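You operate a simulated robot arm through the tools that you are given. There is no shell and no other tool.

You are at the controls of a simulated robot arm. One attempt, no reset.

TASK
Open all three tally bays: white stack in 1, pink in 2, yellow in 3.

It is judged by the outcome, as a careful person would: the job done as asked, and still so three seconds after it is handed in. It fails if anything else is knocked over, pushed out of place, dropped, spilled or broken.

THE ROBOT
A 6-joint arm with a two-finger parallel gripper, fixed in place. Base frame: the origin is at the foot of the arm, x ahead of it, y to its left, z up; the work surface is at about z = 0. Lengths are in mm, angles in rad, forces in N, time in s.
With the tool pointing down near the work surface it reaches from about 140 to 580 mm from the base axis. Its first joint turns from -1.152 to 1.152 rad. Payload 2.1 kg.
Tool frame: the origin (TCP) lies between the finger pads and is the grasp point; the fingertips stand 30 mm ahead of it; z points along the fingers, y is the line along which they close. Largest opening 94 mm; finger width 28, thickness 10; the body of the gripper, 50 by 96 mm, starts 55 mm behind the TCP.
Orientation is that of the tool frame in the base frame, as a unit quaternion [x, y, z, w]. With the fingers straight down and closing along the base's y, the tool's x points along the base's -x, its y along +y and its z along -z.

THE INTERFACE
- The arm moves only by the tool drive_tool. Its arguments are lists of equal length, an entry for each row: "slide": the shift along the tool's x, y, z in m, a list of three; "dr": the turn, a rotation vector about the tool's x, y, z in rad, a list of three; "fingers": the opening in per cent of the stroke, from 0 (shut) to 100 (fully open). In form: {"slide": [[x, y, z], ...], "dr": [[wx, wy, wz], ...], "fingers": [fingers, ...]}. A call has 1 to 20 rows; each row is the pose to reach, as a shift and turn from the pose commanded when the call began, along the tool's axes at that moment. Rows are played at 5 a second. More than 50 mm and 0.15 rad between two rows, or a gripper value outside its range, and nothing of the call is played. Where a pose cannot be reached the arm comes as near as it can. A force on the tool above 50 N (or 10 N above the force at the start of the call, whichever is more), or a blocked arm, ends the call early, and 0.2 s more pass. The fingers move at their own pace (about 72 mm/s each) and stop on an object; they squeeze with about 22 N. The grip force told is the motor's: it shows also when the fingers shut on nothing. Time passes only in rows, and 0.2 s behind the last, so rows that repeat a pose let the fingers close. It gives the time, the measured TCP pose, the force on the tool (base axes), the opening and the grip force at its end, in the units of the frame above (readings bear some noise), with the torque about the TCP (base axes, N m) and any sound that the robot's microphone picked up.
- Cameras (640 x 400 px; columns grow to the right, rows downward): "scene" is fixed at [49.7, -359.4, 505.8]; the picture's right is [0.85, -0.53, 0.00], its down [-0.20, -0.32, -0.92] and it looks along [0.49, 0.79, -0.38] (base axes); focal length 311 px, centre (320, 200). "wrist" rides on the gripper at [76, 14, -103] in the tool frame; the picture's right is [-0.18, 0.98, 0.00], its down [-0.75, -0.14, -0.64] and it looks along [-0.63, -0.12, 0.77] (tool axes); focal length 243 px, centre (320, 200). There is no depth. A picture from a camera that has moved, and an enlarged one, comes with that camera's place and axes in the base frame and with its lens.
- camera(camera): a new picture of that camera. It takes no simulated time.
- inspect(camera, box): a new picture of the part [left, top, right, bottom] of that camera's present view, enlarged. It takes no simulated time.
- sign_off(): hands the job in; it is judged then, once.

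Places have to be worked out from the pictures, the camera data and where the tool is seen. Open the gripper and draw the arm clear of the work before you hand the job in, unless the task says otherwise.

The tools are called after "Request:" as a command line: name --argument value ..., lists and objects as JSON in quotes. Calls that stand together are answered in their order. drive_tool: Moves the arm, as the interface text tells. Its arguments: {"type":"object","properties":{"slide":{"type":"array","items":{"type":"array","items":{"type":"number"}}},"dr":{"type":"array","items":{"type":"array","items":{"type":"number"}}},"fingers":{"type":"array","items":{"type":"number"}}},"required":["slide","dr","fingers"]} The other tools are called the same way: camera (camera) takes a picture; inspect (camera, box) takes an enlarged picture of a part of a camera's view; sign_off () hands the job in.

At the start:

```text
time_s: 0.0
ee_pos: [324.1, 207.6, 294.0]
tool_rot: [0.0, 1.0, 0.001, 0.0]
force: [1.0, -0.8, 0.3]
ft_torque: [0.02, 0.04, 0.0]
width: 93.8
gripper_force: 0.2
```

scene: 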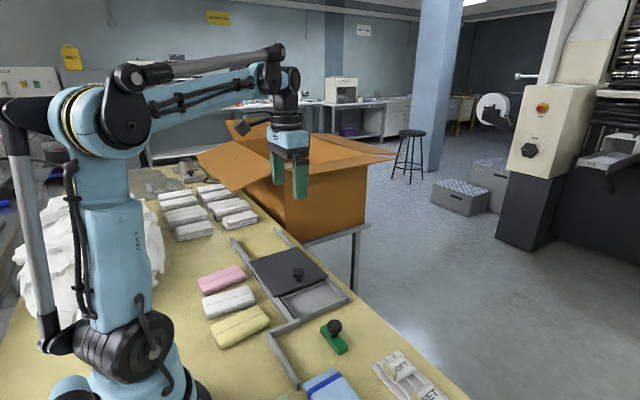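
wrist: 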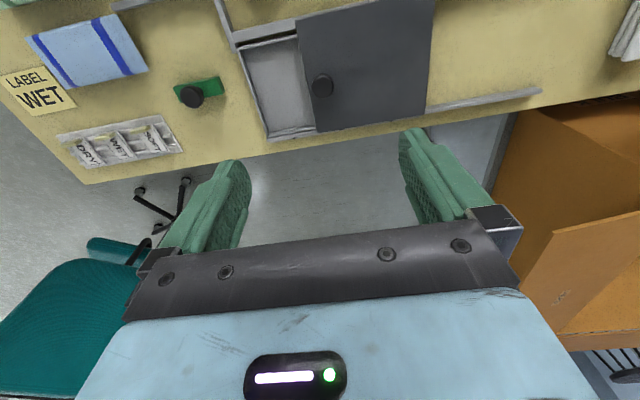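

I'll start by looking closely at the work area: the dark sliding cover with a knob, the tray bays, and the stacks.

Request:
inspect --camera "scene" --box '[180, 220, 380, 345]'

Request:
inspect --camera "scene" --box '[240, 290, 460, 400]'

Request:
inspect --camera "wrist" --box '[0, 0, 320, 200]'

Request:
inspect --camera "wrist" --box '[200, 0, 520, 200]'

Request:
inspect --camera "scene" --box '[0, 0, 400, 120]'

```text
3.20 times, centred on (280, 282) of scene
camera zoom: at [49.7, -359.4, 505.8], right [0.85, -0.53, 0.0], down [-0.2, -0.32, -0.92], along [0.49, 0.79, -0.38], focal length 995 px, centre (448, -64)
```

zoom: 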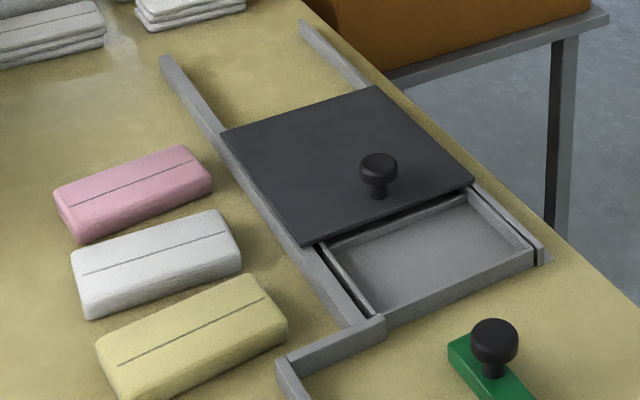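

```text
2.91 times, centred on (350, 345) of scene
camera zoom: at [49.7, -359.4, 505.8], right [0.85, -0.53, 0.0], down [-0.2, -0.32, -0.92], along [0.49, 0.79, -0.38], focal length 904 px, centre (233, -222)
```

zoom: 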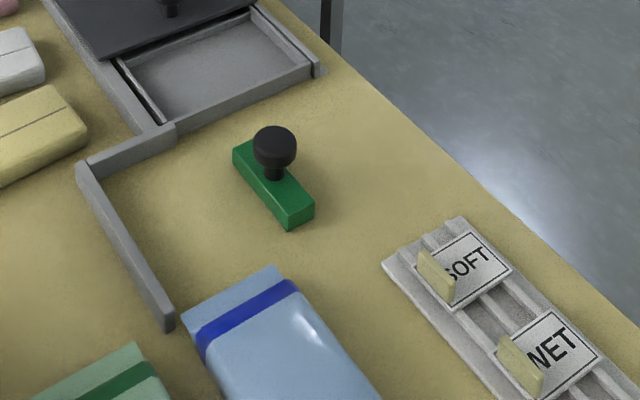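

```text
2.00 times, centred on (160, 100) of wrist
camera zoom: at [246.6, 222.3, 396.1], right [0.18, 0.98, 0.0], down [0.75, -0.14, 0.64], along [0.63, -0.12, -0.77], focal length 485 px, centre (640, 400)
```

zoom: 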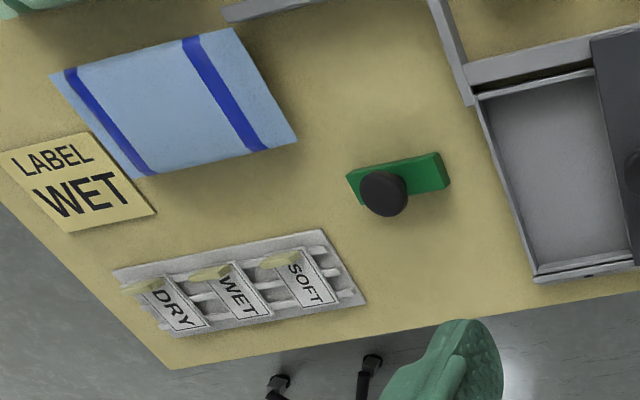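

```text
2.00 times, centred on (360, 100) of wrist
camera zoom: at [246.6, 222.3, 396.1], right [0.18, 0.98, 0.0], down [0.75, -0.14, 0.64], along [0.63, -0.12, -0.77], focal length 485 px, centre (240, 400)
```

zoom: 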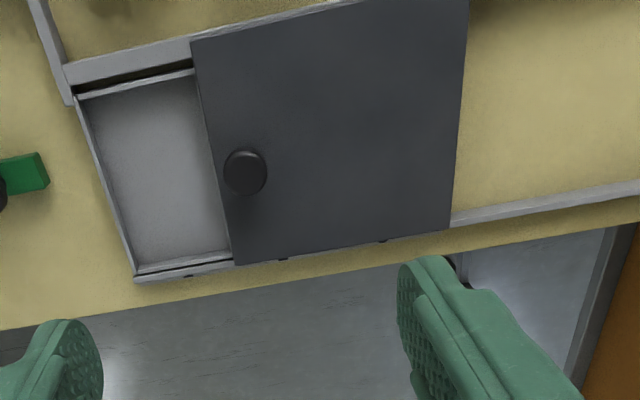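

```text
1.60 times, centred on (200, 60) of scene
camera zoom: at [49.7, -359.4, 505.8], right [0.85, -0.53, 0.0], down [-0.2, -0.32, -0.92], along [0.49, 0.79, -0.38], focal length 497 px, centre (512, 424)
```

zoom: 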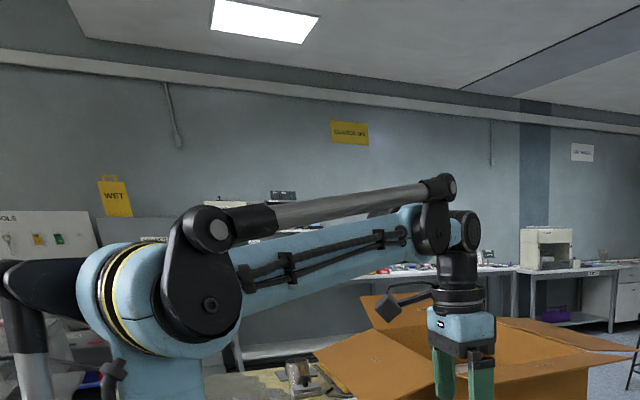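

The tray seems to run along y with a cover over two bays, resting on rails that run on to +y. There are small marks on the far rail, so I'll zoom in on those and on the L-shaped fence for bay numbers.

Request:
inspect --camera "wrist" --box '[250, 100, 410, 200]'

Request:
inspect --camera "wrist" --box '[210, 0, 330, 75]'

Request:
inspect --camera "scene" --box '[255, 250, 365, 320]'

Request:
inspect --camera "scene" --box '[190, 255, 290, 355]'

Request:
inspect --camera "scene" --box '[130, 160, 290, 260]'

```text
4.00 times, centred on (330, 150) of wrist
camera zoom: at [246.6, 222.3, 396.1], right [0.18, 0.98, 0.0], down [0.75, -0.14, 0.64], along [0.63, -0.12, -0.77], focal length 970 px, centre (280, 400)
```

zoom: 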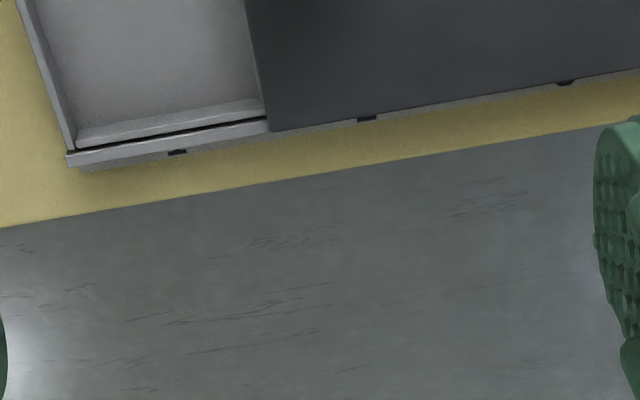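

```text
5.33 times, centred on (270, 38) of wrist
camera zoom: at [246.6, 222.3, 396.1], right [0.18, 0.98, 0.0], down [0.75, -0.14, 0.64], along [0.63, -0.12, -0.77], focal length 1294 px, centre (587, 1067)
```

zoom: 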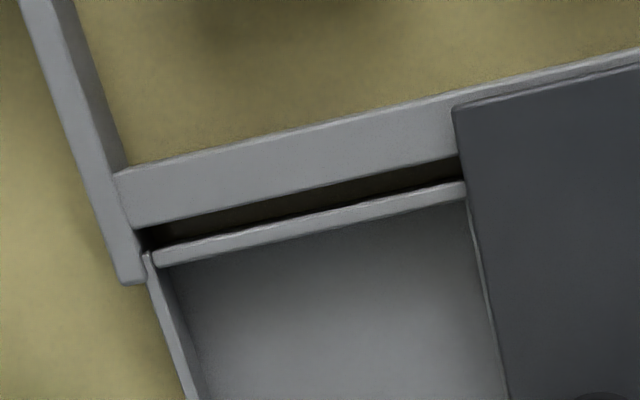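

```text
5.71 times, centred on (310, 285) of scene
camera zoom: at [49.7, -359.4, 505.8], right [0.85, -0.53, 0.0], down [-0.2, -0.32, -0.92], along [0.49, 0.79, -0.38], focal length 1776 px, centre (377, -286)
```

zoom: 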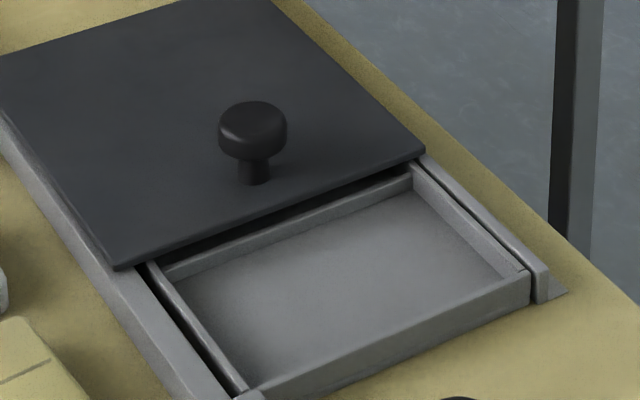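

```text
4.00 times, centred on (240, 305) of scene
camera zoom: at [49.7, -359.4, 505.8], right [0.85, -0.53, 0.0], down [-0.2, -0.32, -0.92], along [0.49, 0.79, -0.38], focal length 1243 px, centre (640, -220)
```

zoom: 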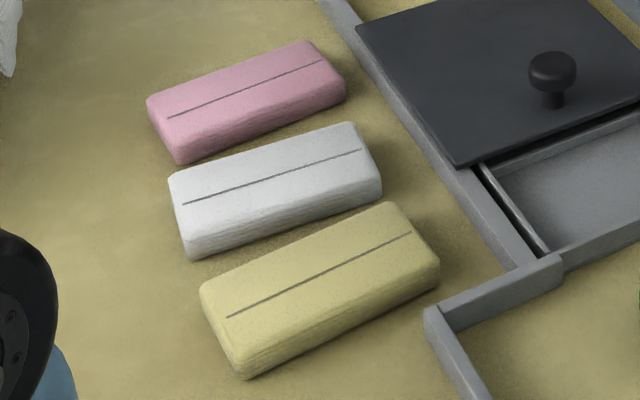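

```text
4.00 times, centred on (210, 210) of scene
camera zoom: at [49.7, -359.4, 505.8], right [0.85, -0.53, 0.0], down [-0.2, -0.32, -0.92], along [0.49, 0.79, -0.38], focal length 1243 px, centre (760, 160)
```

zoom: 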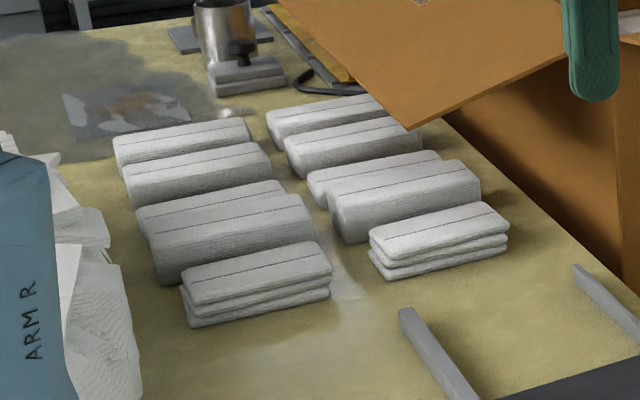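

The bays look centred at about y = 146, 226 and 306, and the marks seem to be on the tray's outer (+x) face. Before I move to read them, I'll check how close the box and its flaps come to the arm's path.

Request:
inspect --camera "scene" --box '[190, 100, 410, 260]'

Request:
inspect --camera "wrist" --box '[400, 0, 640, 400]'

```text
2.50 times, centred on (300, 180) of scene
camera zoom: at [49.7, -359.4, 505.8], right [0.85, -0.53, 0.0], down [-0.2, -0.32, -0.92], along [0.49, 0.79, -0.38], focal length 777 px, centre (370, 250)
```

zoom: 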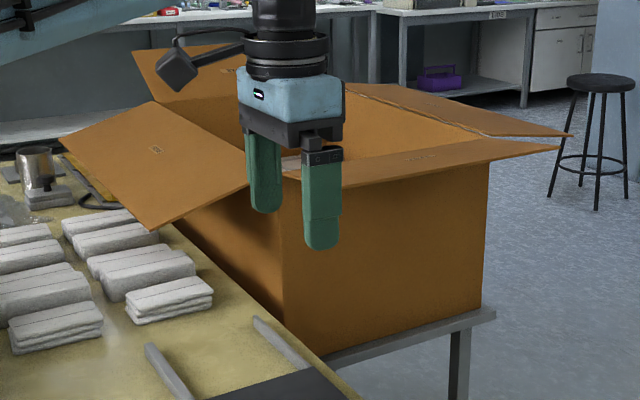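

```text
1.00 times, centred on (520, 200) of wrist (not enlarged: the box is as wide or as high as the picture)
camera zoom: at [246.6, 222.3, 396.1], right [0.18, 0.98, 0.0], down [0.75, -0.14, 0.64], along [0.63, -0.12, -0.77], focal length 243 px, centre (120, 200)
```

zoom: 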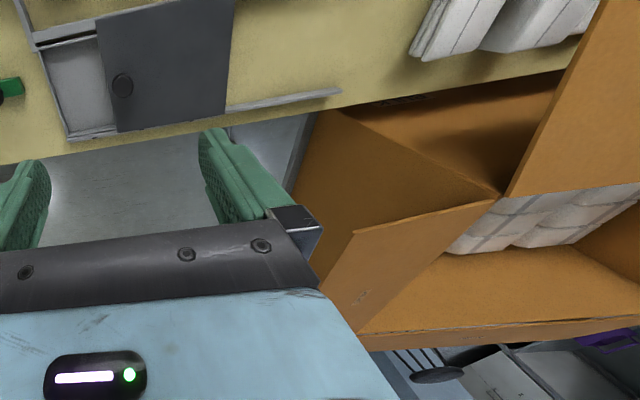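

The box flap's nearest corner is around (545, 488, 171), so I'll stay well below y ≈ 430 at large x. Next I'll swing the wrist camera round to the +x side, staying high, to read the marks on the tray's outer face.

Request:
drive_tool --slide '[[-0.0103, -0.0029, 0.008], [-0.0207, -0.0059, 0.016], [-0.031, -0.0088, 0.024], [-0.0413, -0.0118, 0.032], [-0.0517, -0.0147, 0.04], [-0.062, -0.0177, 0.048], [-0.0723, -0.0206, 0.056], [-0.0827, -0.0236, 0.064], [-0.093, -0.0265, 0.072], [-0.1033, -0.0294, 0.08], [-0.1137, -0.0324, 0.088], [-0.124, -0.0353, 0.096], [-0.1343, -0.0383, 0.104], [-0.1447, -0.0412, 0.112], [-0.155, -0.0442, 0.12], [-0.1653, -0.0471, 0.128], [-0.1757, -0.0501, 0.136], [-0.186, -0.053, 0.144], [-0.186, -0.053, 0.144]]' --dr '[[0, 0, -0.15], [0, 0, -0.3], [0, 0, -0.45], [0, 0, -0.6], [0, 0, -0.75], [0, 0, -0.9], [0, 0, -1.05], [0, 0, -1.2], [0, 0, -1.35], [0, 0, -1.5], [0, 0, -1.65], [0, 0, -1.8], [0, 0, -1.95], [0, 0, -2.1], [0, 0, -2.25], [0, 0, -2.4], [0, 0, -2.55], [0, 0, -2.7], [0, 0, -2.7]]' --fingers '[100, 100, 100, 100, 100, 100, 100, 100, 100, 100, 100, 100, 100, 100, 100, 100, 100, 100, 100]'

Request:
camera --camera "wrist"

Request:
camera --camera "scene"

```text
time_s: 4.0
ee_pos: [509.6, 155.7, 150.0]
tool_rot: [0.976, -0.219, 0.0, 0.0]
force: [-0.2, 0.1, 0.2]
ft_torque: [-0.02, 0.03, 0.0]
width: 94.1
gripper_force: 0.1
```

```text
taken
camera wrist: at [572.6, 110.5, 251.4], right [-0.58, -0.81, 0.0], down [-0.62, 0.45, 0.64], along [-0.52, 0.38, -0.77], focal length 243 px, centre (320, 200)
```

wrist: 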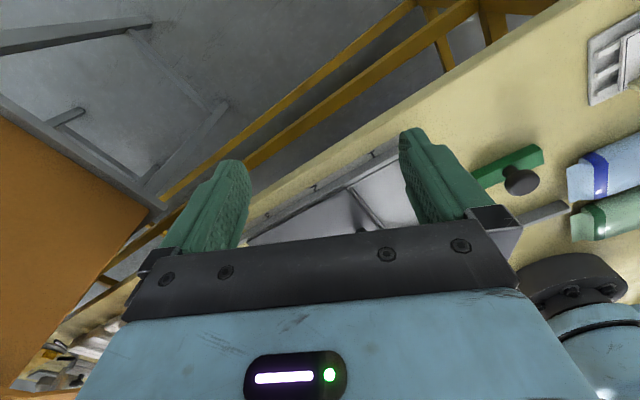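

```text
taken
```

scene: 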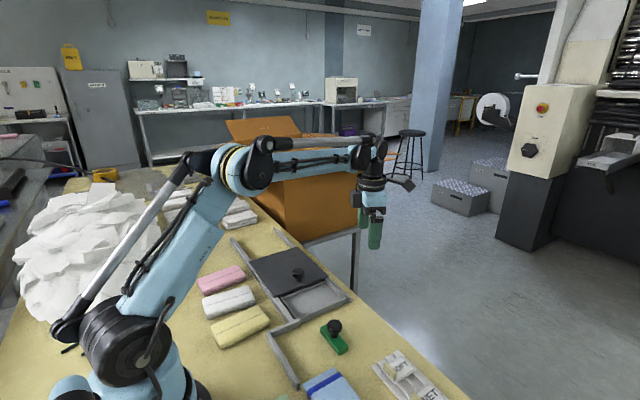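

The camera now looks back at the tray's outer face, and small marks show along the rail. I'll zoom in on them.

Request:
inspect --camera "wrist" --box '[240, 130, 420, 250]'

Request:
inspect --camera "wrist" --box '[290, 150, 390, 210]'

```text
3.33 times, centred on (330, 190) of wrist
camera zoom: at [572.6, 110.5, 251.4], right [-0.58, -0.81, 0.0], down [-0.62, 0.45, 0.64], along [-0.52, 0.38, -0.77], focal length 809 px, centre (287, 233)
```

zoom: 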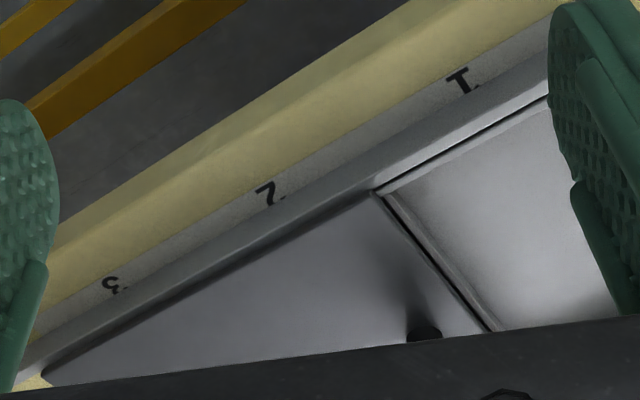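

```text
6.40 times, centred on (340, 180) of wrist
camera zoom: at [572.6, 110.5, 251.4], right [-0.58, -0.81, 0.0], down [-0.62, 0.45, 0.64], along [-0.52, 0.38, -0.77], focal length 1553 px, centre (192, 328)
```

zoom: 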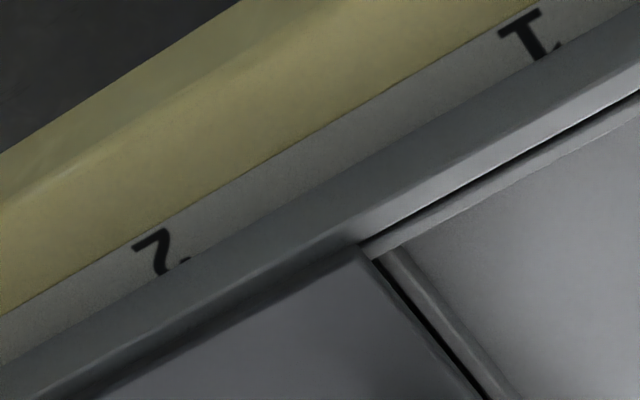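

The digits, upside-down in this view, read 1 at the already open bay (y≈146), 2 at y≈226 and 3 at y≈306. I'll return to the straight orientation above the cover knob, at about (337, 209), still high.

Request:
drive_tool --slide '[[-0.0099, 0.0014, 0], [-0.0199, 0.0028, 0], [-0.0298, 0.0043, 0], [-0.0398, 0.0057, 0], [-0.0497, 0.0071, 0], [-0.0596, 0.0085, 0], [-0.0696, 0.01, 0], [-0.0795, 0.0114, 0], [-0.0895, 0.0128, 0], [-0.0994, 0.0142, 0], [-0.1093, 0.0156, 0], [-0.1193, 0.0171, 0], [-0.1292, 0.0185, 0], [-0.1391, 0.0199, 0], [-0.1491, 0.0213, 0], [-0.159, 0.0228, 0], [-0.169, 0.0242, 0], [-0.1789, 0.0256, 0], [-0.1789, 0.0256, 0]]' --dr '[[0, 0, 0.15], [0, 0, 0.3], [0, 0, 0.45], [0, 0, 0.6], [0, 0, 0.75], [0, 0, 0.9], [0, 0, 1.05], [0, 0, 1.2], [0, 0, 1.35], [0, 0, 1.5], [0, 0, 1.65], [0, 0, 1.8], [0, 0, 1.95], [0, 0, 2.1], [0, 0, 2.25], [0, 0, 2.4], [0, 0, 2.55], [0, 0, 2.7], [0, 0, 2.7]]' --fingers '[100, 100, 100, 100, 100, 100, 100, 100, 100, 100, 100, 100, 100, 100, 100, 100, 100, 100, 100]'

Request:
camera --camera "wrist"

Request:
camera --camera "scene"

```text
time_s: 8.0
ee_pos: [337.1, 210.5, 149.7]
tool_rot: [0.0, 1.0, 0.001, 0.001]
force: [0.1, -0.1, 0.1]
ft_torque: [0.02, -0.02, 0.0]
width: 94.2
gripper_force: 0.0
```

```text
taken
camera wrist: at [259.5, 223.1, 252.1], right [0.19, 0.98, 0.0], down [0.75, -0.14, 0.64], along [0.63, -0.12, -0.77], focal length 243 px, centre (320, 200)
```

wrist: 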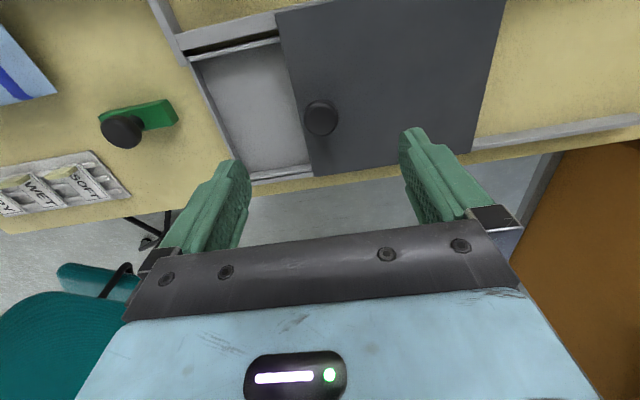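

```text
taken
```

scene: 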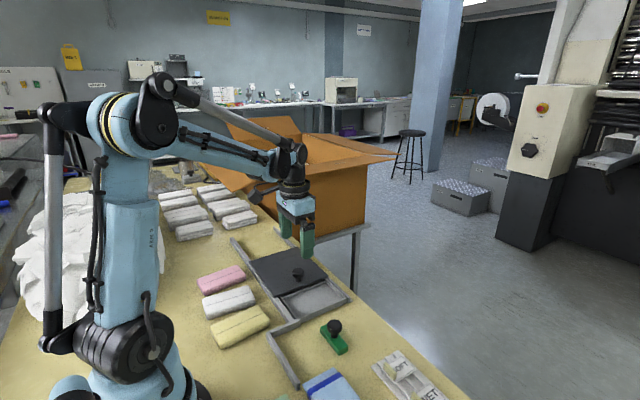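

The knob top is near (335, 209, 58–60) and the cover's surface is at z≈30. I'll go down to TCP z≈67, which puts the fingertips at about 37, with the fingers part open around the knob.

Request:
drive_tool --slide '[[0.0, -0.001, 0.012], [0.001, -0.001, 0.024], [0.001, -0.001, 0.036], [0.001, -0.001, 0.048], [0.001, -0.001, 0.058], [0.001, -0.001, 0.066], [0.001, -0.001, 0.073], [0.001, -0.001, 0.078], [0.001, -0.001, 0.081], [0.001, -0.001, 0.0825], [0.001, -0.001, 0.0825]]' --dr '[[0, 0, 0], [0, 0, 0], [0, 0, 0], [0, 0, 0], [0, 0, 0], [0, 0, 0], [0, 0, 0], [0, 0, 0], [0, 0, 0], [0, 0, 0], [0, 0, 0]]' --fingers '[70, 70, 70, 70, 70, 70, 70, 70, 70, 70, 70]'

Request:
inspect --camera "scene" --box '[220, 210, 380, 310]'

Request:
camera --camera "wrist"

```text
time_s: 10.4
ee_pos: [337.1, 208.4, 67.8]
tool_rot: [-0.001, 1.0, 0.001, 0.001]
force: [0.7, -1.3, 0.5]
ft_torque: [-0.01, -0.03, -0.03]
width: 65.4
gripper_force: 0.2
```

```text
4.00 times, centred on (300, 260) of scene
camera zoom: at [49.7, -359.4, 505.8], right [0.85, -0.53, 0.0], down [-0.2, -0.32, -0.92], along [0.49, 0.79, -0.38], focal length 1243 px, centre (400, -40)
```

zoom: 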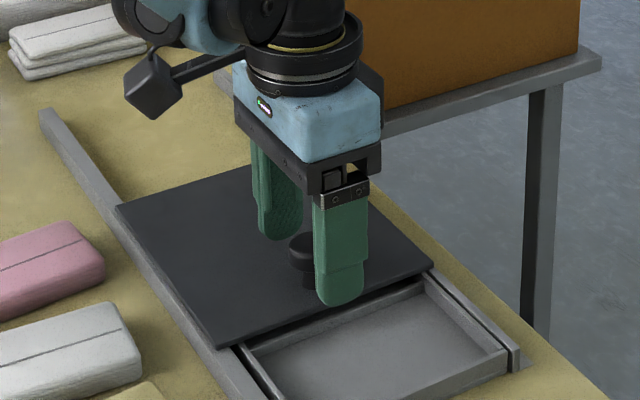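

```text
taken
camera wrist: at [259.5, 222.2, 169.5], right [0.18, 0.98, 0.0], down [0.75, -0.14, 0.64], along [0.63, -0.12, -0.77], focal length 243 px, centre (320, 200)
```

wrist: 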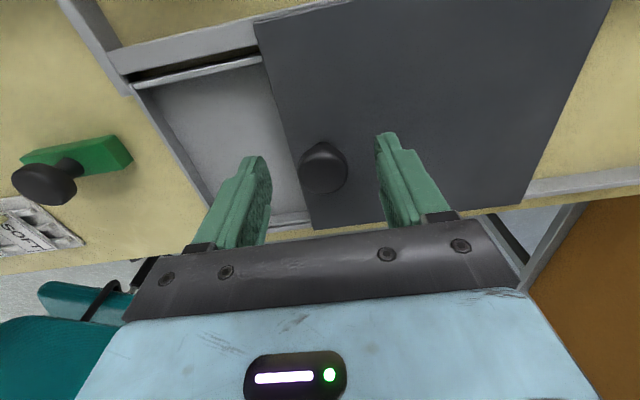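

The knob sits between the fingers, so I'll close on it.

Request:
drive_tool --slide '[[0, 0, 0], [0, 0, 0], [0, 0, 0], [0, 0, 0], [0, 0, 0]]' --dr '[[0, 0, 0], [0, 0, 0], [0, 0, 0], [0, 0, 0], [0, 0, 0]]' --fingers '[20, 10, 10, 10, 10]'

Request:
camera --camera "wrist"

```text
time_s: 11.6
ee_pos: [336.4, 211.0, 66.8]
tool_rot: [-0.001, 1.0, 0.001, 0.002]
force: [2.2, 15.4, -6.1]
ft_torque: [0.31, -0.06, 0.08]
width: 28.7
gripper_force: 45.9
```

```text
taken
camera wrist: at [259.4, 222.6, 169.6], right [0.18, 0.98, 0.0], down [0.75, -0.14, 0.64], along [0.63, -0.11, -0.77], focal length 243 px, centre (320, 200)
```

wrist: 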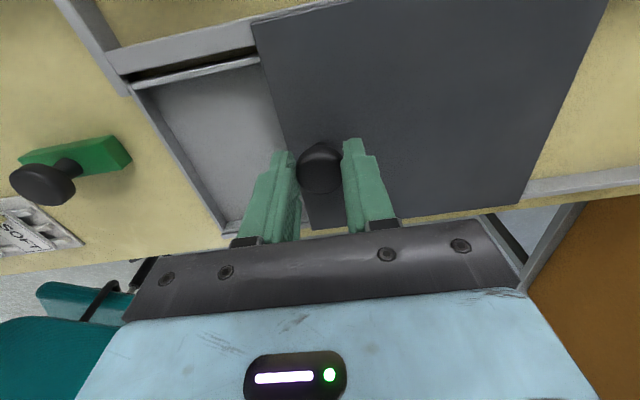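

Gripped at 28.7 mm, which matches the knob. I'll slide it +y in small steps and watch the force.

Request:
drive_tool --slide '[[0, 0.004, 0], [0, 0.009, 0], [0, 0.014, 0], [0, 0.019, 0], [0, 0.024, 0], [0, 0.029, 0], [0, 0.029, 0]]' --dr '[[0, 0, 0], [0, 0, 0], [0, 0, 0], [0, 0, 0], [0, 0, 0], [0, 0, 0], [0, 0, 0]]' --fingers '[10, 10, 10, 10, 10, 10, 10]'

Request:
inspect --camera "scene" --box '[220, 210, 380, 310]'

```text
time_s: 13.2
ee_pos: [336.6, 238.0, 66.5]
tool_rot: [-0.001, 1.0, 0.0, 0.001]
force: [-0.2, -0.2, -4.5]
ft_torque: [-0.13, -0.11, -0.02]
width: 29.0
gripper_force: 44.8
```

```text
4.00 times, centred on (300, 260) of scene
camera zoom: at [49.7, -359.4, 505.8], right [0.85, -0.53, 0.0], down [-0.2, -0.32, -0.92], along [0.49, 0.79, -0.38], focal length 1243 px, centre (400, -40)
```

zoom: 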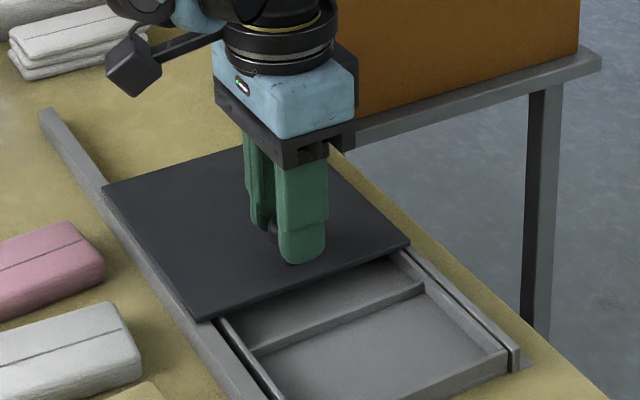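

The cover slides freely and the second bay is appearing. I'll go on another 100 mm in the same direction.

Request:
drive_tool --slide '[[0, 0.007, 0], [0, 0.015, 0], [0, 0.023, 0], [0, 0.031, 0], [0, 0.039, 0], [0, 0.047, 0], [0, 0.055, 0], [0, 0.063, 0], [0, 0.071, 0], [0, 0.079, 0], [0, 0.087, 0], [0, 0.095, 0], [0, 0.1, 0], [0, 0.1, 0]]' --dr '[[0, 0, 0], [0, 0, 0], [0, 0, 0], [0, 0, 0], [0, 0, 0], [0, 0, 0], [0, 0, 0], [0, 0, 0], [0, 0, 0], [0, 0, 0], [0, 0, 0], [0, 0, 0], [0, 0, 0], [0, 0, 0]]' --fingers '[10, 10, 10, 10, 10, 10, 10, 10, 10, 10, 10, 10, 10, 10]'

Request:
inspect --camera "scene" --box '[220, 200, 380, 310]'

Request:
camera --camera "wrist"

```text
time_s: 16.2
ee_pos: [336.7, 337.6, 67.9]
tool_rot: [0.0, 1.0, 0.0, 0.002]
force: [4.7, 0.3, -6.7]
ft_torque: [-0.09, 0.31, -0.01]
width: 29.2
gripper_force: 44.7
```

```text
3.64 times, centred on (300, 255) of scene
camera zoom: at [49.7, -359.4, 505.8], right [0.85, -0.53, 0.0], down [-0.2, -0.32, -0.92], along [0.49, 0.79, -0.38], focal length 1130 px, centre (393, 0)
```

zoom: 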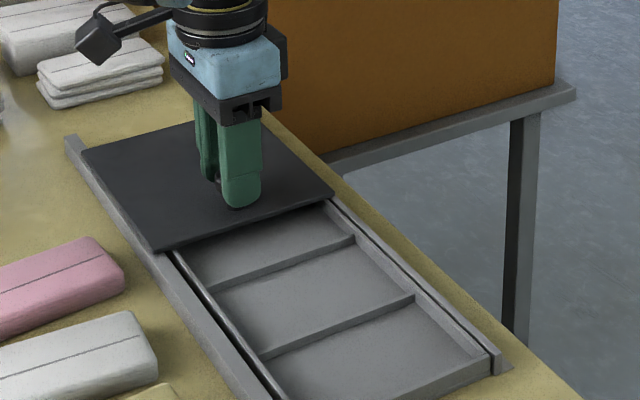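

```text
taken
camera wrist: at [259.2, 351.7, 169.7], right [0.18, 0.98, 0.0], down [0.75, -0.14, 0.64], along [0.63, -0.12, -0.76], focal length 243 px, centre (320, 200)
```

wrist: 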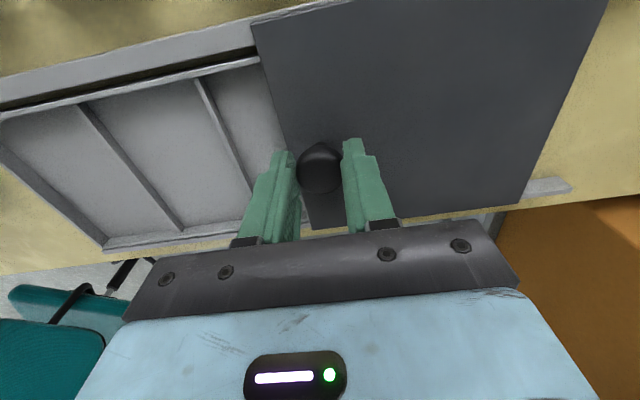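

Bays 1 and 2 are open and bay 3 is partly open. The cover's trailing edge is at y≈318 and has to clear about 347, and the rails end near 515. I'll move it another 33 mm.

Request:
drive_tool --slide '[[0, 0.005, 0], [0, 0.011, 0], [0, 0.017, 0], [0, 0.023, 0], [0, 0.029, 0], [0, 0.033, 0], [0, 0.033, 0]]' --dr '[[0, 0, 0], [0, 0, 0], [0, 0, 0], [0, 0, 0], [0, 0, 0], [0, 0, 0], [0, 0, 0]]' --fingers '[10, 10, 10, 10, 10, 10, 10]'

Request:
inspect --camera "scene" --box '[220, 200, 380, 310]'

Request:
camera --camera "wrist"

```text
time_s: 17.8
ee_pos: [335.1, 368.8, 68.4]
tool_rot: [0.001, 1.0, 0.001, 0.001]
force: [14.5, -0.7, -4.4]
ft_torque: [-0.09, 0.5, -0.08]
width: 28.9
gripper_force: 44.6
```

```text
3.64 times, centred on (300, 255) of scene
camera zoom: at [49.7, -359.4, 505.8], right [0.85, -0.53, 0.0], down [-0.2, -0.32, -0.92], along [0.49, 0.79, -0.38], focal length 1130 px, centre (393, 0)
```

zoom: 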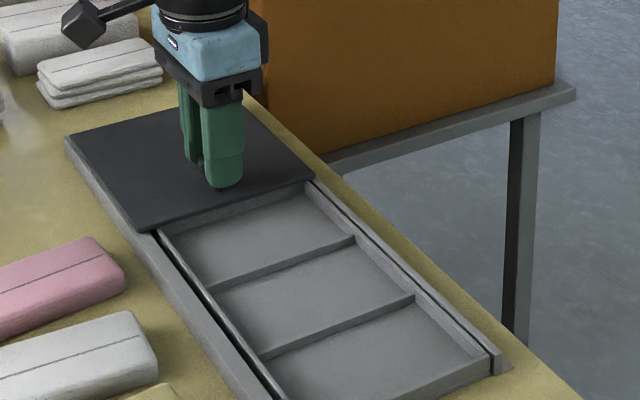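

```text
taken
camera wrist: at [259.2, 383.6, 169.7], right [0.19, 0.98, 0.0], down [0.75, -0.14, 0.64], along [0.63, -0.12, -0.76], focal length 243 px, centre (320, 200)
```

wrist: 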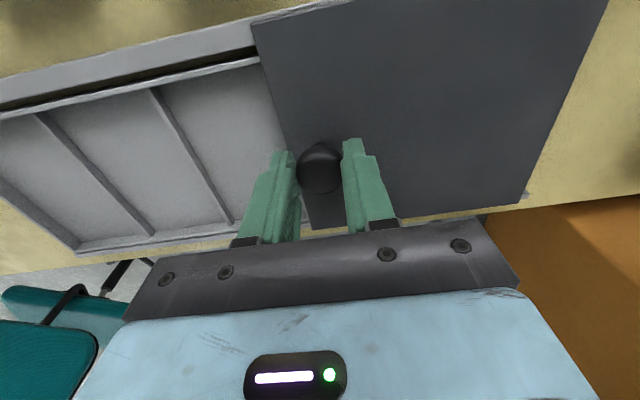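

Bay 3 now looks almost entirely open. I'll zoom in to check whether its end wall is clear of the cover edge.

Request:
inspect --camera "scene" --box '[230, 230, 330, 290]'

Request:
inspect --camera "wrist" --box '[200, 20, 300, 120]'

Request:
inspect --camera "wrist" --box '[460, 140, 580, 220]'

```text
6.40 times, centred on (280, 260) of scene
camera zoom: at [49.7, -359.4, 505.8], right [0.85, -0.53, 0.0], down [-0.2, -0.32, -0.92], along [0.49, 0.79, -0.38], focal length 1989 px, centre (576, -184)
```

zoom: 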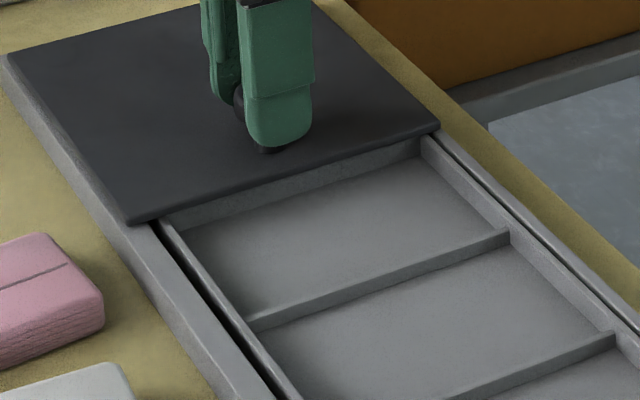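

```text
4.00 times, centred on (250, 70) of wrist
camera zoom: at [259.2, 383.6, 169.7], right [0.19, 0.98, 0.0], down [0.75, -0.14, 0.64], along [0.63, -0.12, -0.76], focal length 970 px, centre (600, 720)
```

zoom: 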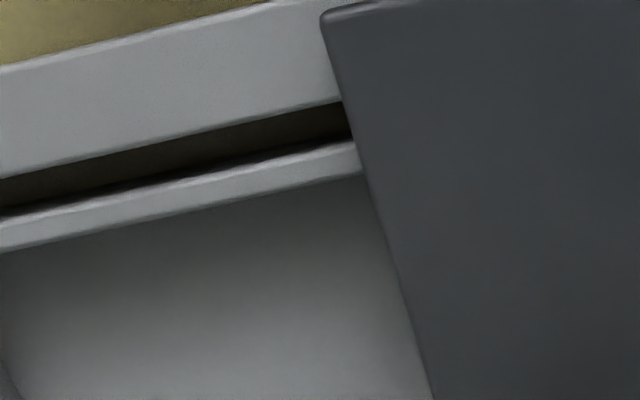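

```text
5.00 times, centred on (520, 180) of wrist
camera zoom: at [259.2, 383.6, 169.7], right [0.19, 0.98, 0.0], down [0.75, -0.14, 0.64], along [0.63, -0.12, -0.76], focal length 1213 px, centre (-680, 300)
```

zoom: 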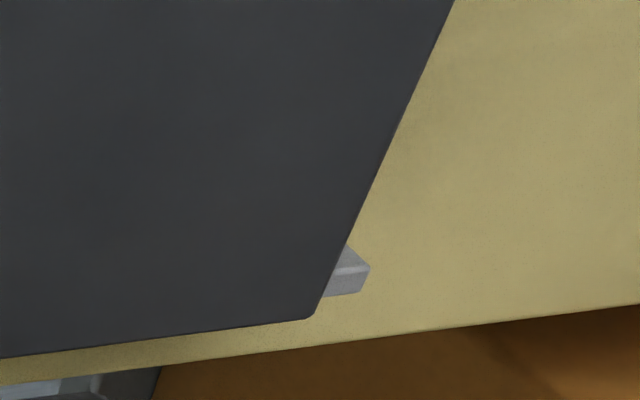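

By both cameras bay 3's end wall is near y≈356 and the cover edge is at about 349, so a few millimetres still overlap. Roughly 8–10 mm of rail is left, so I'll ease on 8 mm slowly and watch for a stop.

Request:
drive_tool --slide '[[0, 0.002, 0], [0, 0.004, 0], [0, 0.006, 0], [0, 0.008, 0], [0, 0.008, 0]]' --dr '[[0, 0, 0], [0, 0, 0], [0, 0, 0], [0, 0, 0], [0, 0, 0]]' --fingers '[10, 10, 10, 10, 10]'

Request:
inspect --camera "scene" --box '[230, 220, 330, 290]'

Request:
camera --camera "wrist"

Request:
inspect --camera "wrist" --box '[460, 140, 580, 220]'

```text
time_s: 19.0
ee_pos: [337.0, 377.1, 68.5]
tool_rot: [0.0, 1.0, 0.0, 0.001]
force: [11.4, -0.2, -0.7]
ft_torque: [-0.01, -0.25, 0.12]
width: 29.1
gripper_force: 45.5
```

```text
5.71 times, centred on (280, 255) of scene
camera zoom: at [49.7, -359.4, 505.8], right [0.85, -0.53, 0.0], down [-0.2, -0.32, -0.92], along [0.49, 0.79, -0.38], focal length 1776 px, centre (549, -114)
```

zoom: 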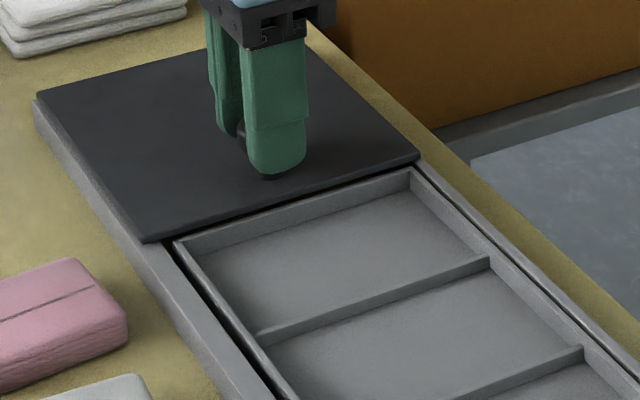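

```text
taken
camera wrist: at [259.3, 391.4, 169.8], right [0.18, 0.98, 0.0], down [0.75, -0.14, 0.64], along [0.63, -0.12, -0.77], focal length 243 px, centre (320, 200)
```

wrist: 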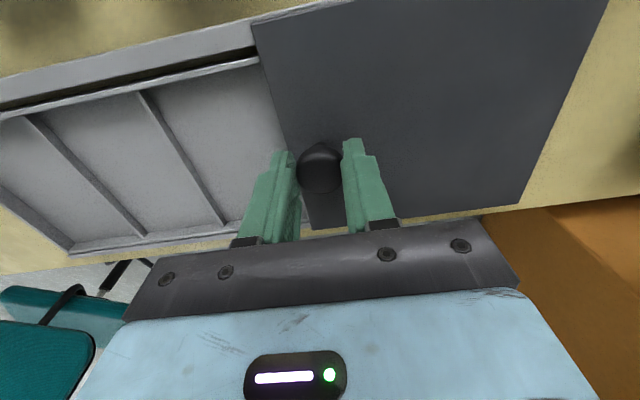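

```text
5.00 times, centred on (520, 180) of wrist
camera zoom: at [259.3, 391.4, 169.8], right [0.18, 0.98, 0.0], down [0.75, -0.14, 0.64], along [0.63, -0.12, -0.77], focal length 1213 px, centre (-680, 300)
```

zoom: 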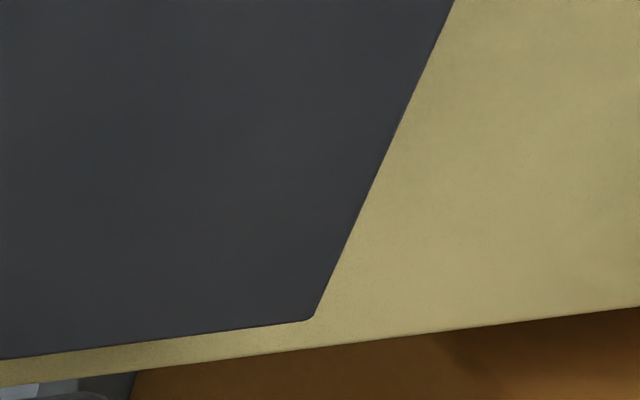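

All of bay 3, including its end wall, now shows in the scene view, and the cover reaches about to the rail ends. I'll release the knob, rise, and check from above before touching the stacks.

Request:
drive_tool --slide '[[0, 0, 0], [0, 0, 0], [0, 0, 0], [0, 0, -0.01], [0, 0, -0.03], [0, 0, -0.055], [0, 0, -0.08], [0, 0, -0.11], [0, -0.02, -0.14], [0, -0.05, -0.17], [0, -0.08, -0.19], [0, -0.1, -0.2], [0, -0.1, -0.2]]' --dr '[[0, 0, 0], [0, 0, 0], [0, 0, 0], [0, 0, 0], [0, 0, 0], [0, 0, 0], [0, 0, 0], [0, 0, 0], [0, 0, 0], [0, 0, 0], [0, 0, 0], [0, 0, 0], [0, 0, 0]]' --fingers '[50, 70, 70, 70, 70, 70, 70, 70, 70, 70, 70, 70, 70]'

Request:
camera --camera "wrist"

Request:
camera --camera "scene"

Request:
inspect --camera "scene" --box '[220, 210, 380, 310]'

```text
time_s: 21.8
ee_pos: [338.0, 278.0, 270.9]
tool_rot: [0.001, 1.0, 0.001, 0.001]
force: [-0.4, 0.0, -0.5]
ft_torque: [-0.01, 0.01, -0.02]
width: 66.0
gripper_force: 0.1
```

```text
taken
camera wrist: at [258.9, 292.0, 371.1], right [0.18, 0.98, 0.0], down [0.75, -0.14, 0.64], along [0.63, -0.12, -0.77], focal length 243 px, centre (320, 200)
```

wrist: 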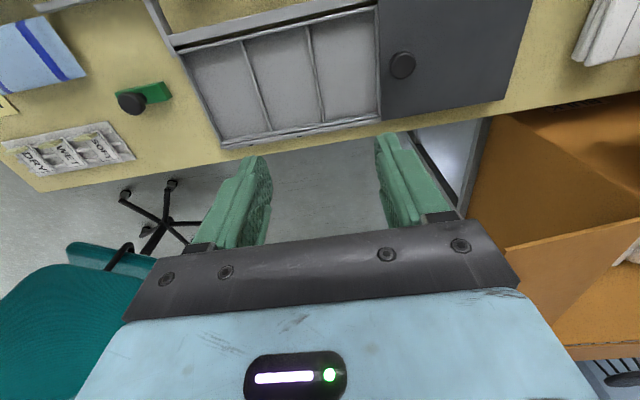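

```text
taken
```

scene: 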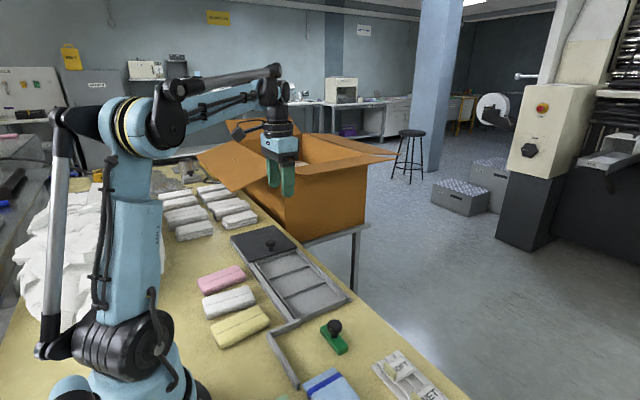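

```text
4.00 times, centred on (300, 260) of scene
camera zoom: at [49.7, -359.4, 505.8], right [0.85, -0.53, 0.0], down [-0.2, -0.32, -0.92], along [0.49, 0.79, -0.38], focal length 1243 px, centre (400, -40)
```

zoom: 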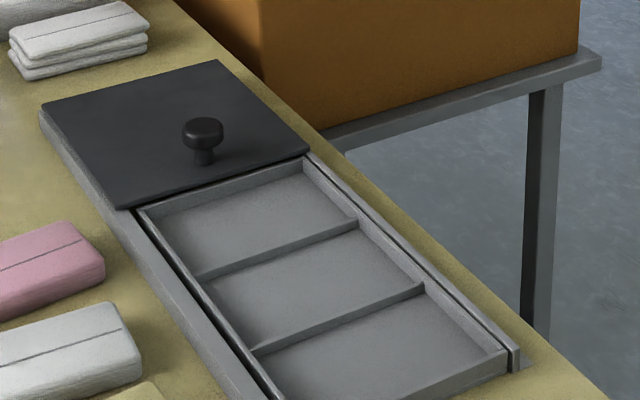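

Released cleanly and the cover stayed put. I'll zoom the wrist view on the bays and the end wall to confirm bay 3 is fully clear and to get the bay positions.

Request:
inspect --camera "wrist" --box '[160, 0, 420, 160]'

Request:
inspect --camera "wrist" --box '[340, 0, 430, 130]'

```text
2.46 times, centred on (290, 80) of wrist
camera zoom: at [258.9, 292.0, 371.1], right [0.18, 0.98, 0.0], down [0.75, -0.14, 0.64], along [0.63, -0.12, -0.77], focal length 597 px, centre (394, 495)
```

zoom: 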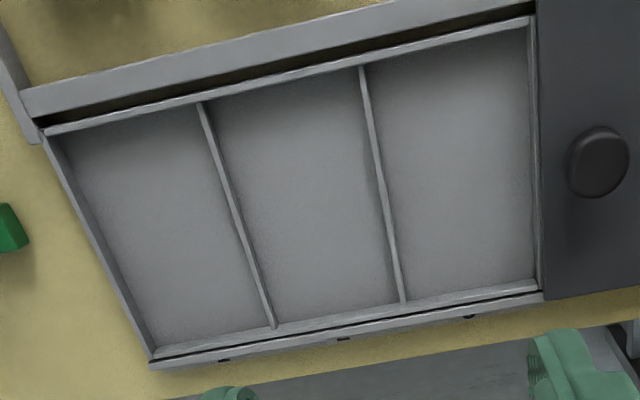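

```text
3.08 times, centred on (385, 65) of wrist
camera zoom: at [258.9, 292.0, 371.1], right [0.18, 0.98, 0.0], down [0.75, -0.14, 0.64], along [0.63, -0.12, -0.77], focal length 746 px, centre (120, 615)
```

zoom: 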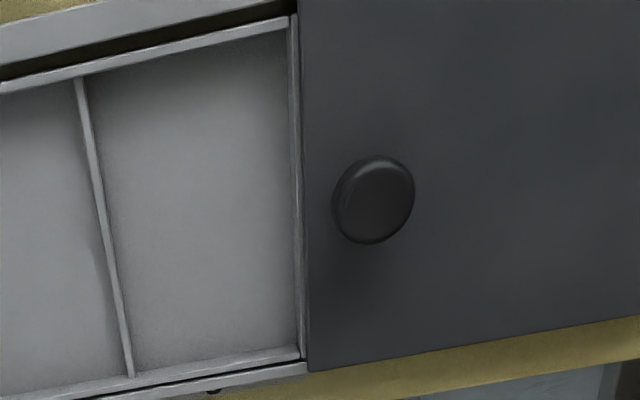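

All three bays are fully uncovered. The dividers are low (z≈10) and at y≈187 and 271. That puts the bay centres at y≈147, 229 and 311, and the bay interior at x≈284–402. Now I'll move above the stacks for an accurate look.

Request:
drive_tool --slide '[[0.016, -0.002, 0.005], [0.034, -0.005, 0.012], [0.052, -0.008, 0.019], [0.07, -0.01, 0.026], [0.09, -0.013, 0.033], [0.11, -0.016, 0.04], [0.13, -0.019, 0.047], [0.15, -0.021, 0.054], [0.17, -0.023, 0.06], [0.19, -0.026, 0.066], [0.2, -0.028, 0.071], [0.2, -0.028, 0.071]]' --dr '[[0, 0, 0], [0, 0, 0], [0, 0, 0], [0, 0, 0], [0, 0, 0], [0, 0, 0], [0, 0, 0], [0, 0, 0], [0, 0, 0], [0, 0, 0], [0, 0, 0], [0, 0, 0]]' --fingers '[70, 70, 70, 70, 70, 70, 70, 70, 70, 70, 70, 70]'

Request:
camera --camera "wrist"

Request:
inspect --camera "wrist" --box '[120, 0, 520, 160]'

```text
time_s: 24.4
ee_pos: [136.2, 250.7, 195.4]
tool_rot: [0.0, 1.0, 0.0, 0.001]
force: [0.0, -0.5, 0.8]
ft_torque: [-0.02, -0.01, 0.0]
width: 65.8
gripper_force: 0.1
```

```text
taken
camera wrist: at [59.6, 265.0, 298.1], right [0.18, 0.98, 0.0], down [0.75, -0.14, 0.64], along [0.63, -0.12, -0.77], focal length 243 px, centre (320, 200)
```

wrist: 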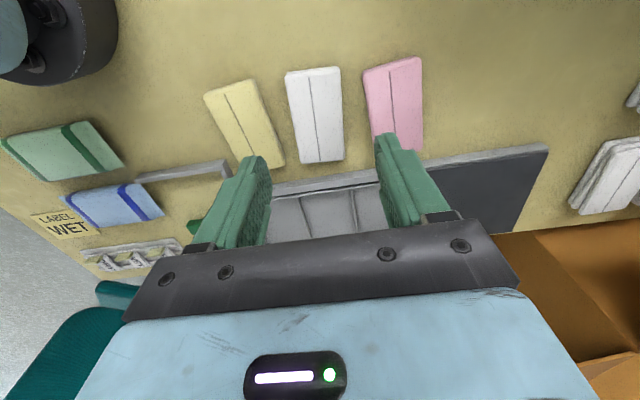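

```text
1.60 times, centred on (320, 80) of wrist
camera zoom: at [59.6, 265.0, 298.1], right [0.18, 0.98, 0.0], down [0.75, -0.14, 0.64], along [0.63, -0.12, -0.77], focal length 388 px, centre (320, 392)
```

zoom: 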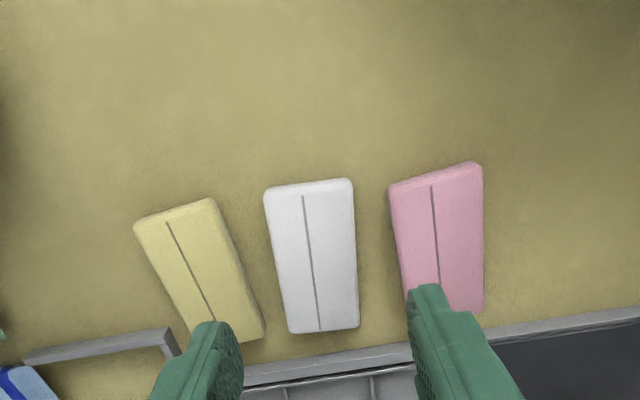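

All three stacks are in view. I'll zoom in more to measure their corners and angles.

Request:
inspect --camera "wrist" --box '[190, 50, 350, 180]'

Request:
inspect --camera "wrist" --box '[280, 40, 440, 170]'

```text
3.08 times, centred on (270, 115) of wrist
camera zoom: at [59.6, 265.0, 298.1], right [0.18, 0.98, 0.0], down [0.75, -0.14, 0.64], along [0.63, -0.12, -0.77], focal length 746 px, centre (474, 462)
```

zoom: 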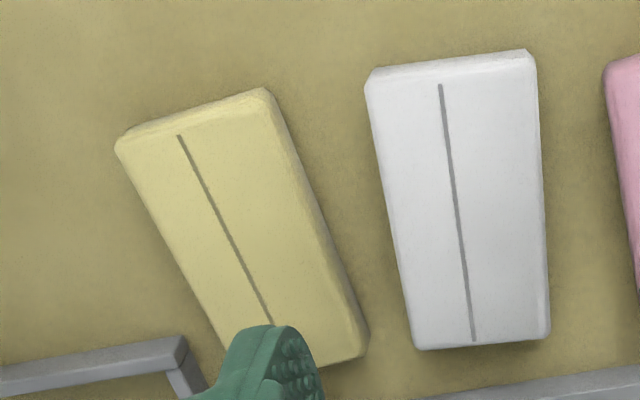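

```text
3.08 times, centred on (360, 105) of wrist
camera zoom: at [59.6, 265.0, 298.1], right [0.18, 0.98, 0.0], down [0.75, -0.14, 0.64], along [0.63, -0.12, -0.77], focal length 746 px, centre (197, 492)
```

zoom: 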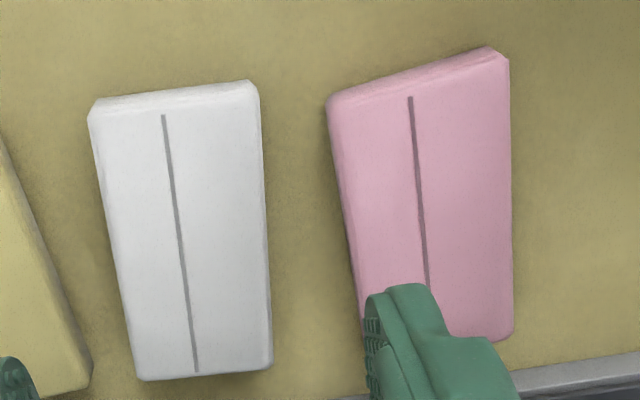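

Stack measurements (x from about 115 to 220):
- **White:** centre about (171, 239), turned about −0.07 rad.
- **Yellow:** centre about (171, 152), turned about +0.07 rad.
- **Pink:** centre about (182, 330), turned about +0.085 rad.

Each is about 105 × 52 × 25 mm. I'll go to a hover above the white stack, aligned with it.

Request:
drive_tool --slide '[[-0.007, -0.0022, 0.012], [-0.014, -0.0044, 0.028], [-0.021, -0.0066, 0.046], [-0.028, -0.0088, 0.066], [-0.0347, -0.0108, 0.084], [-0.0347, -0.0108, 0.095], [-0.0347, -0.0108, 0.095]]' --dr '[[0, 0, 0.014], [0, 0, 0.028], [0, 0, 0.042], [0, 0, 0.056], [0, 0, 0.07], [0, 0, 0.07], [0, 0, 0.07]]' --fingers '[75, 75, 75, 75, 75, 75, 75]'

Request:
camera --camera "wrist"

Request:
inspect --camera "scene" --box '[170, 230, 310, 350]'

```text
time_s: 26.0
ee_pos: [172.1, 239.3, 102.0]
tool_rot: [0.036, 0.999, 0.001, 0.001]
force: [0.3, 0.5, -0.4]
ft_torque: [0.01, -0.01, 0.03]
width: 70.4
gripper_force: 0.1
```

```text
taken
camera wrist: at [95.1, 258.5, 203.8], right [0.25, 0.97, 0.0], down [0.74, -0.19, 0.64], along [0.62, -0.16, -0.77], focal length 243 px, centre (320, 200)
```

wrist: 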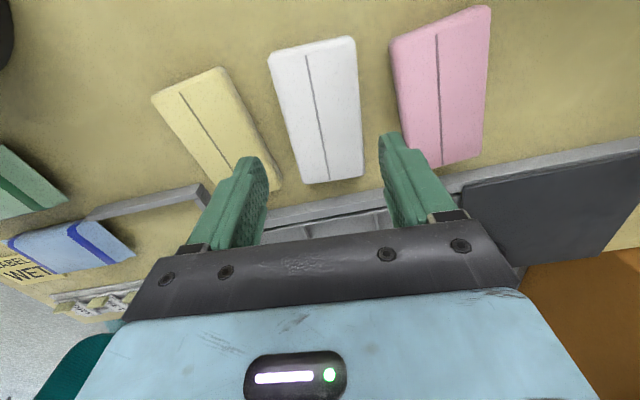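

```text
3.33 times, centred on (240, 290) of scene
camera zoom: at [49.7, -359.4, 505.8], right [0.85, -0.53, 0.0], down [-0.2, -0.32, -0.92], along [0.49, 0.79, -0.38], focal length 1036 px, centre (587, -100)
```

zoom: 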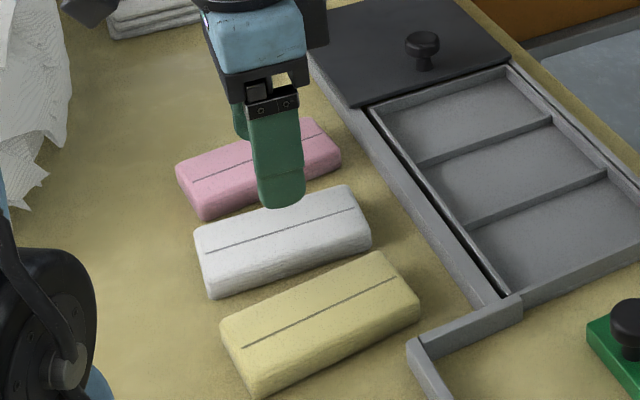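

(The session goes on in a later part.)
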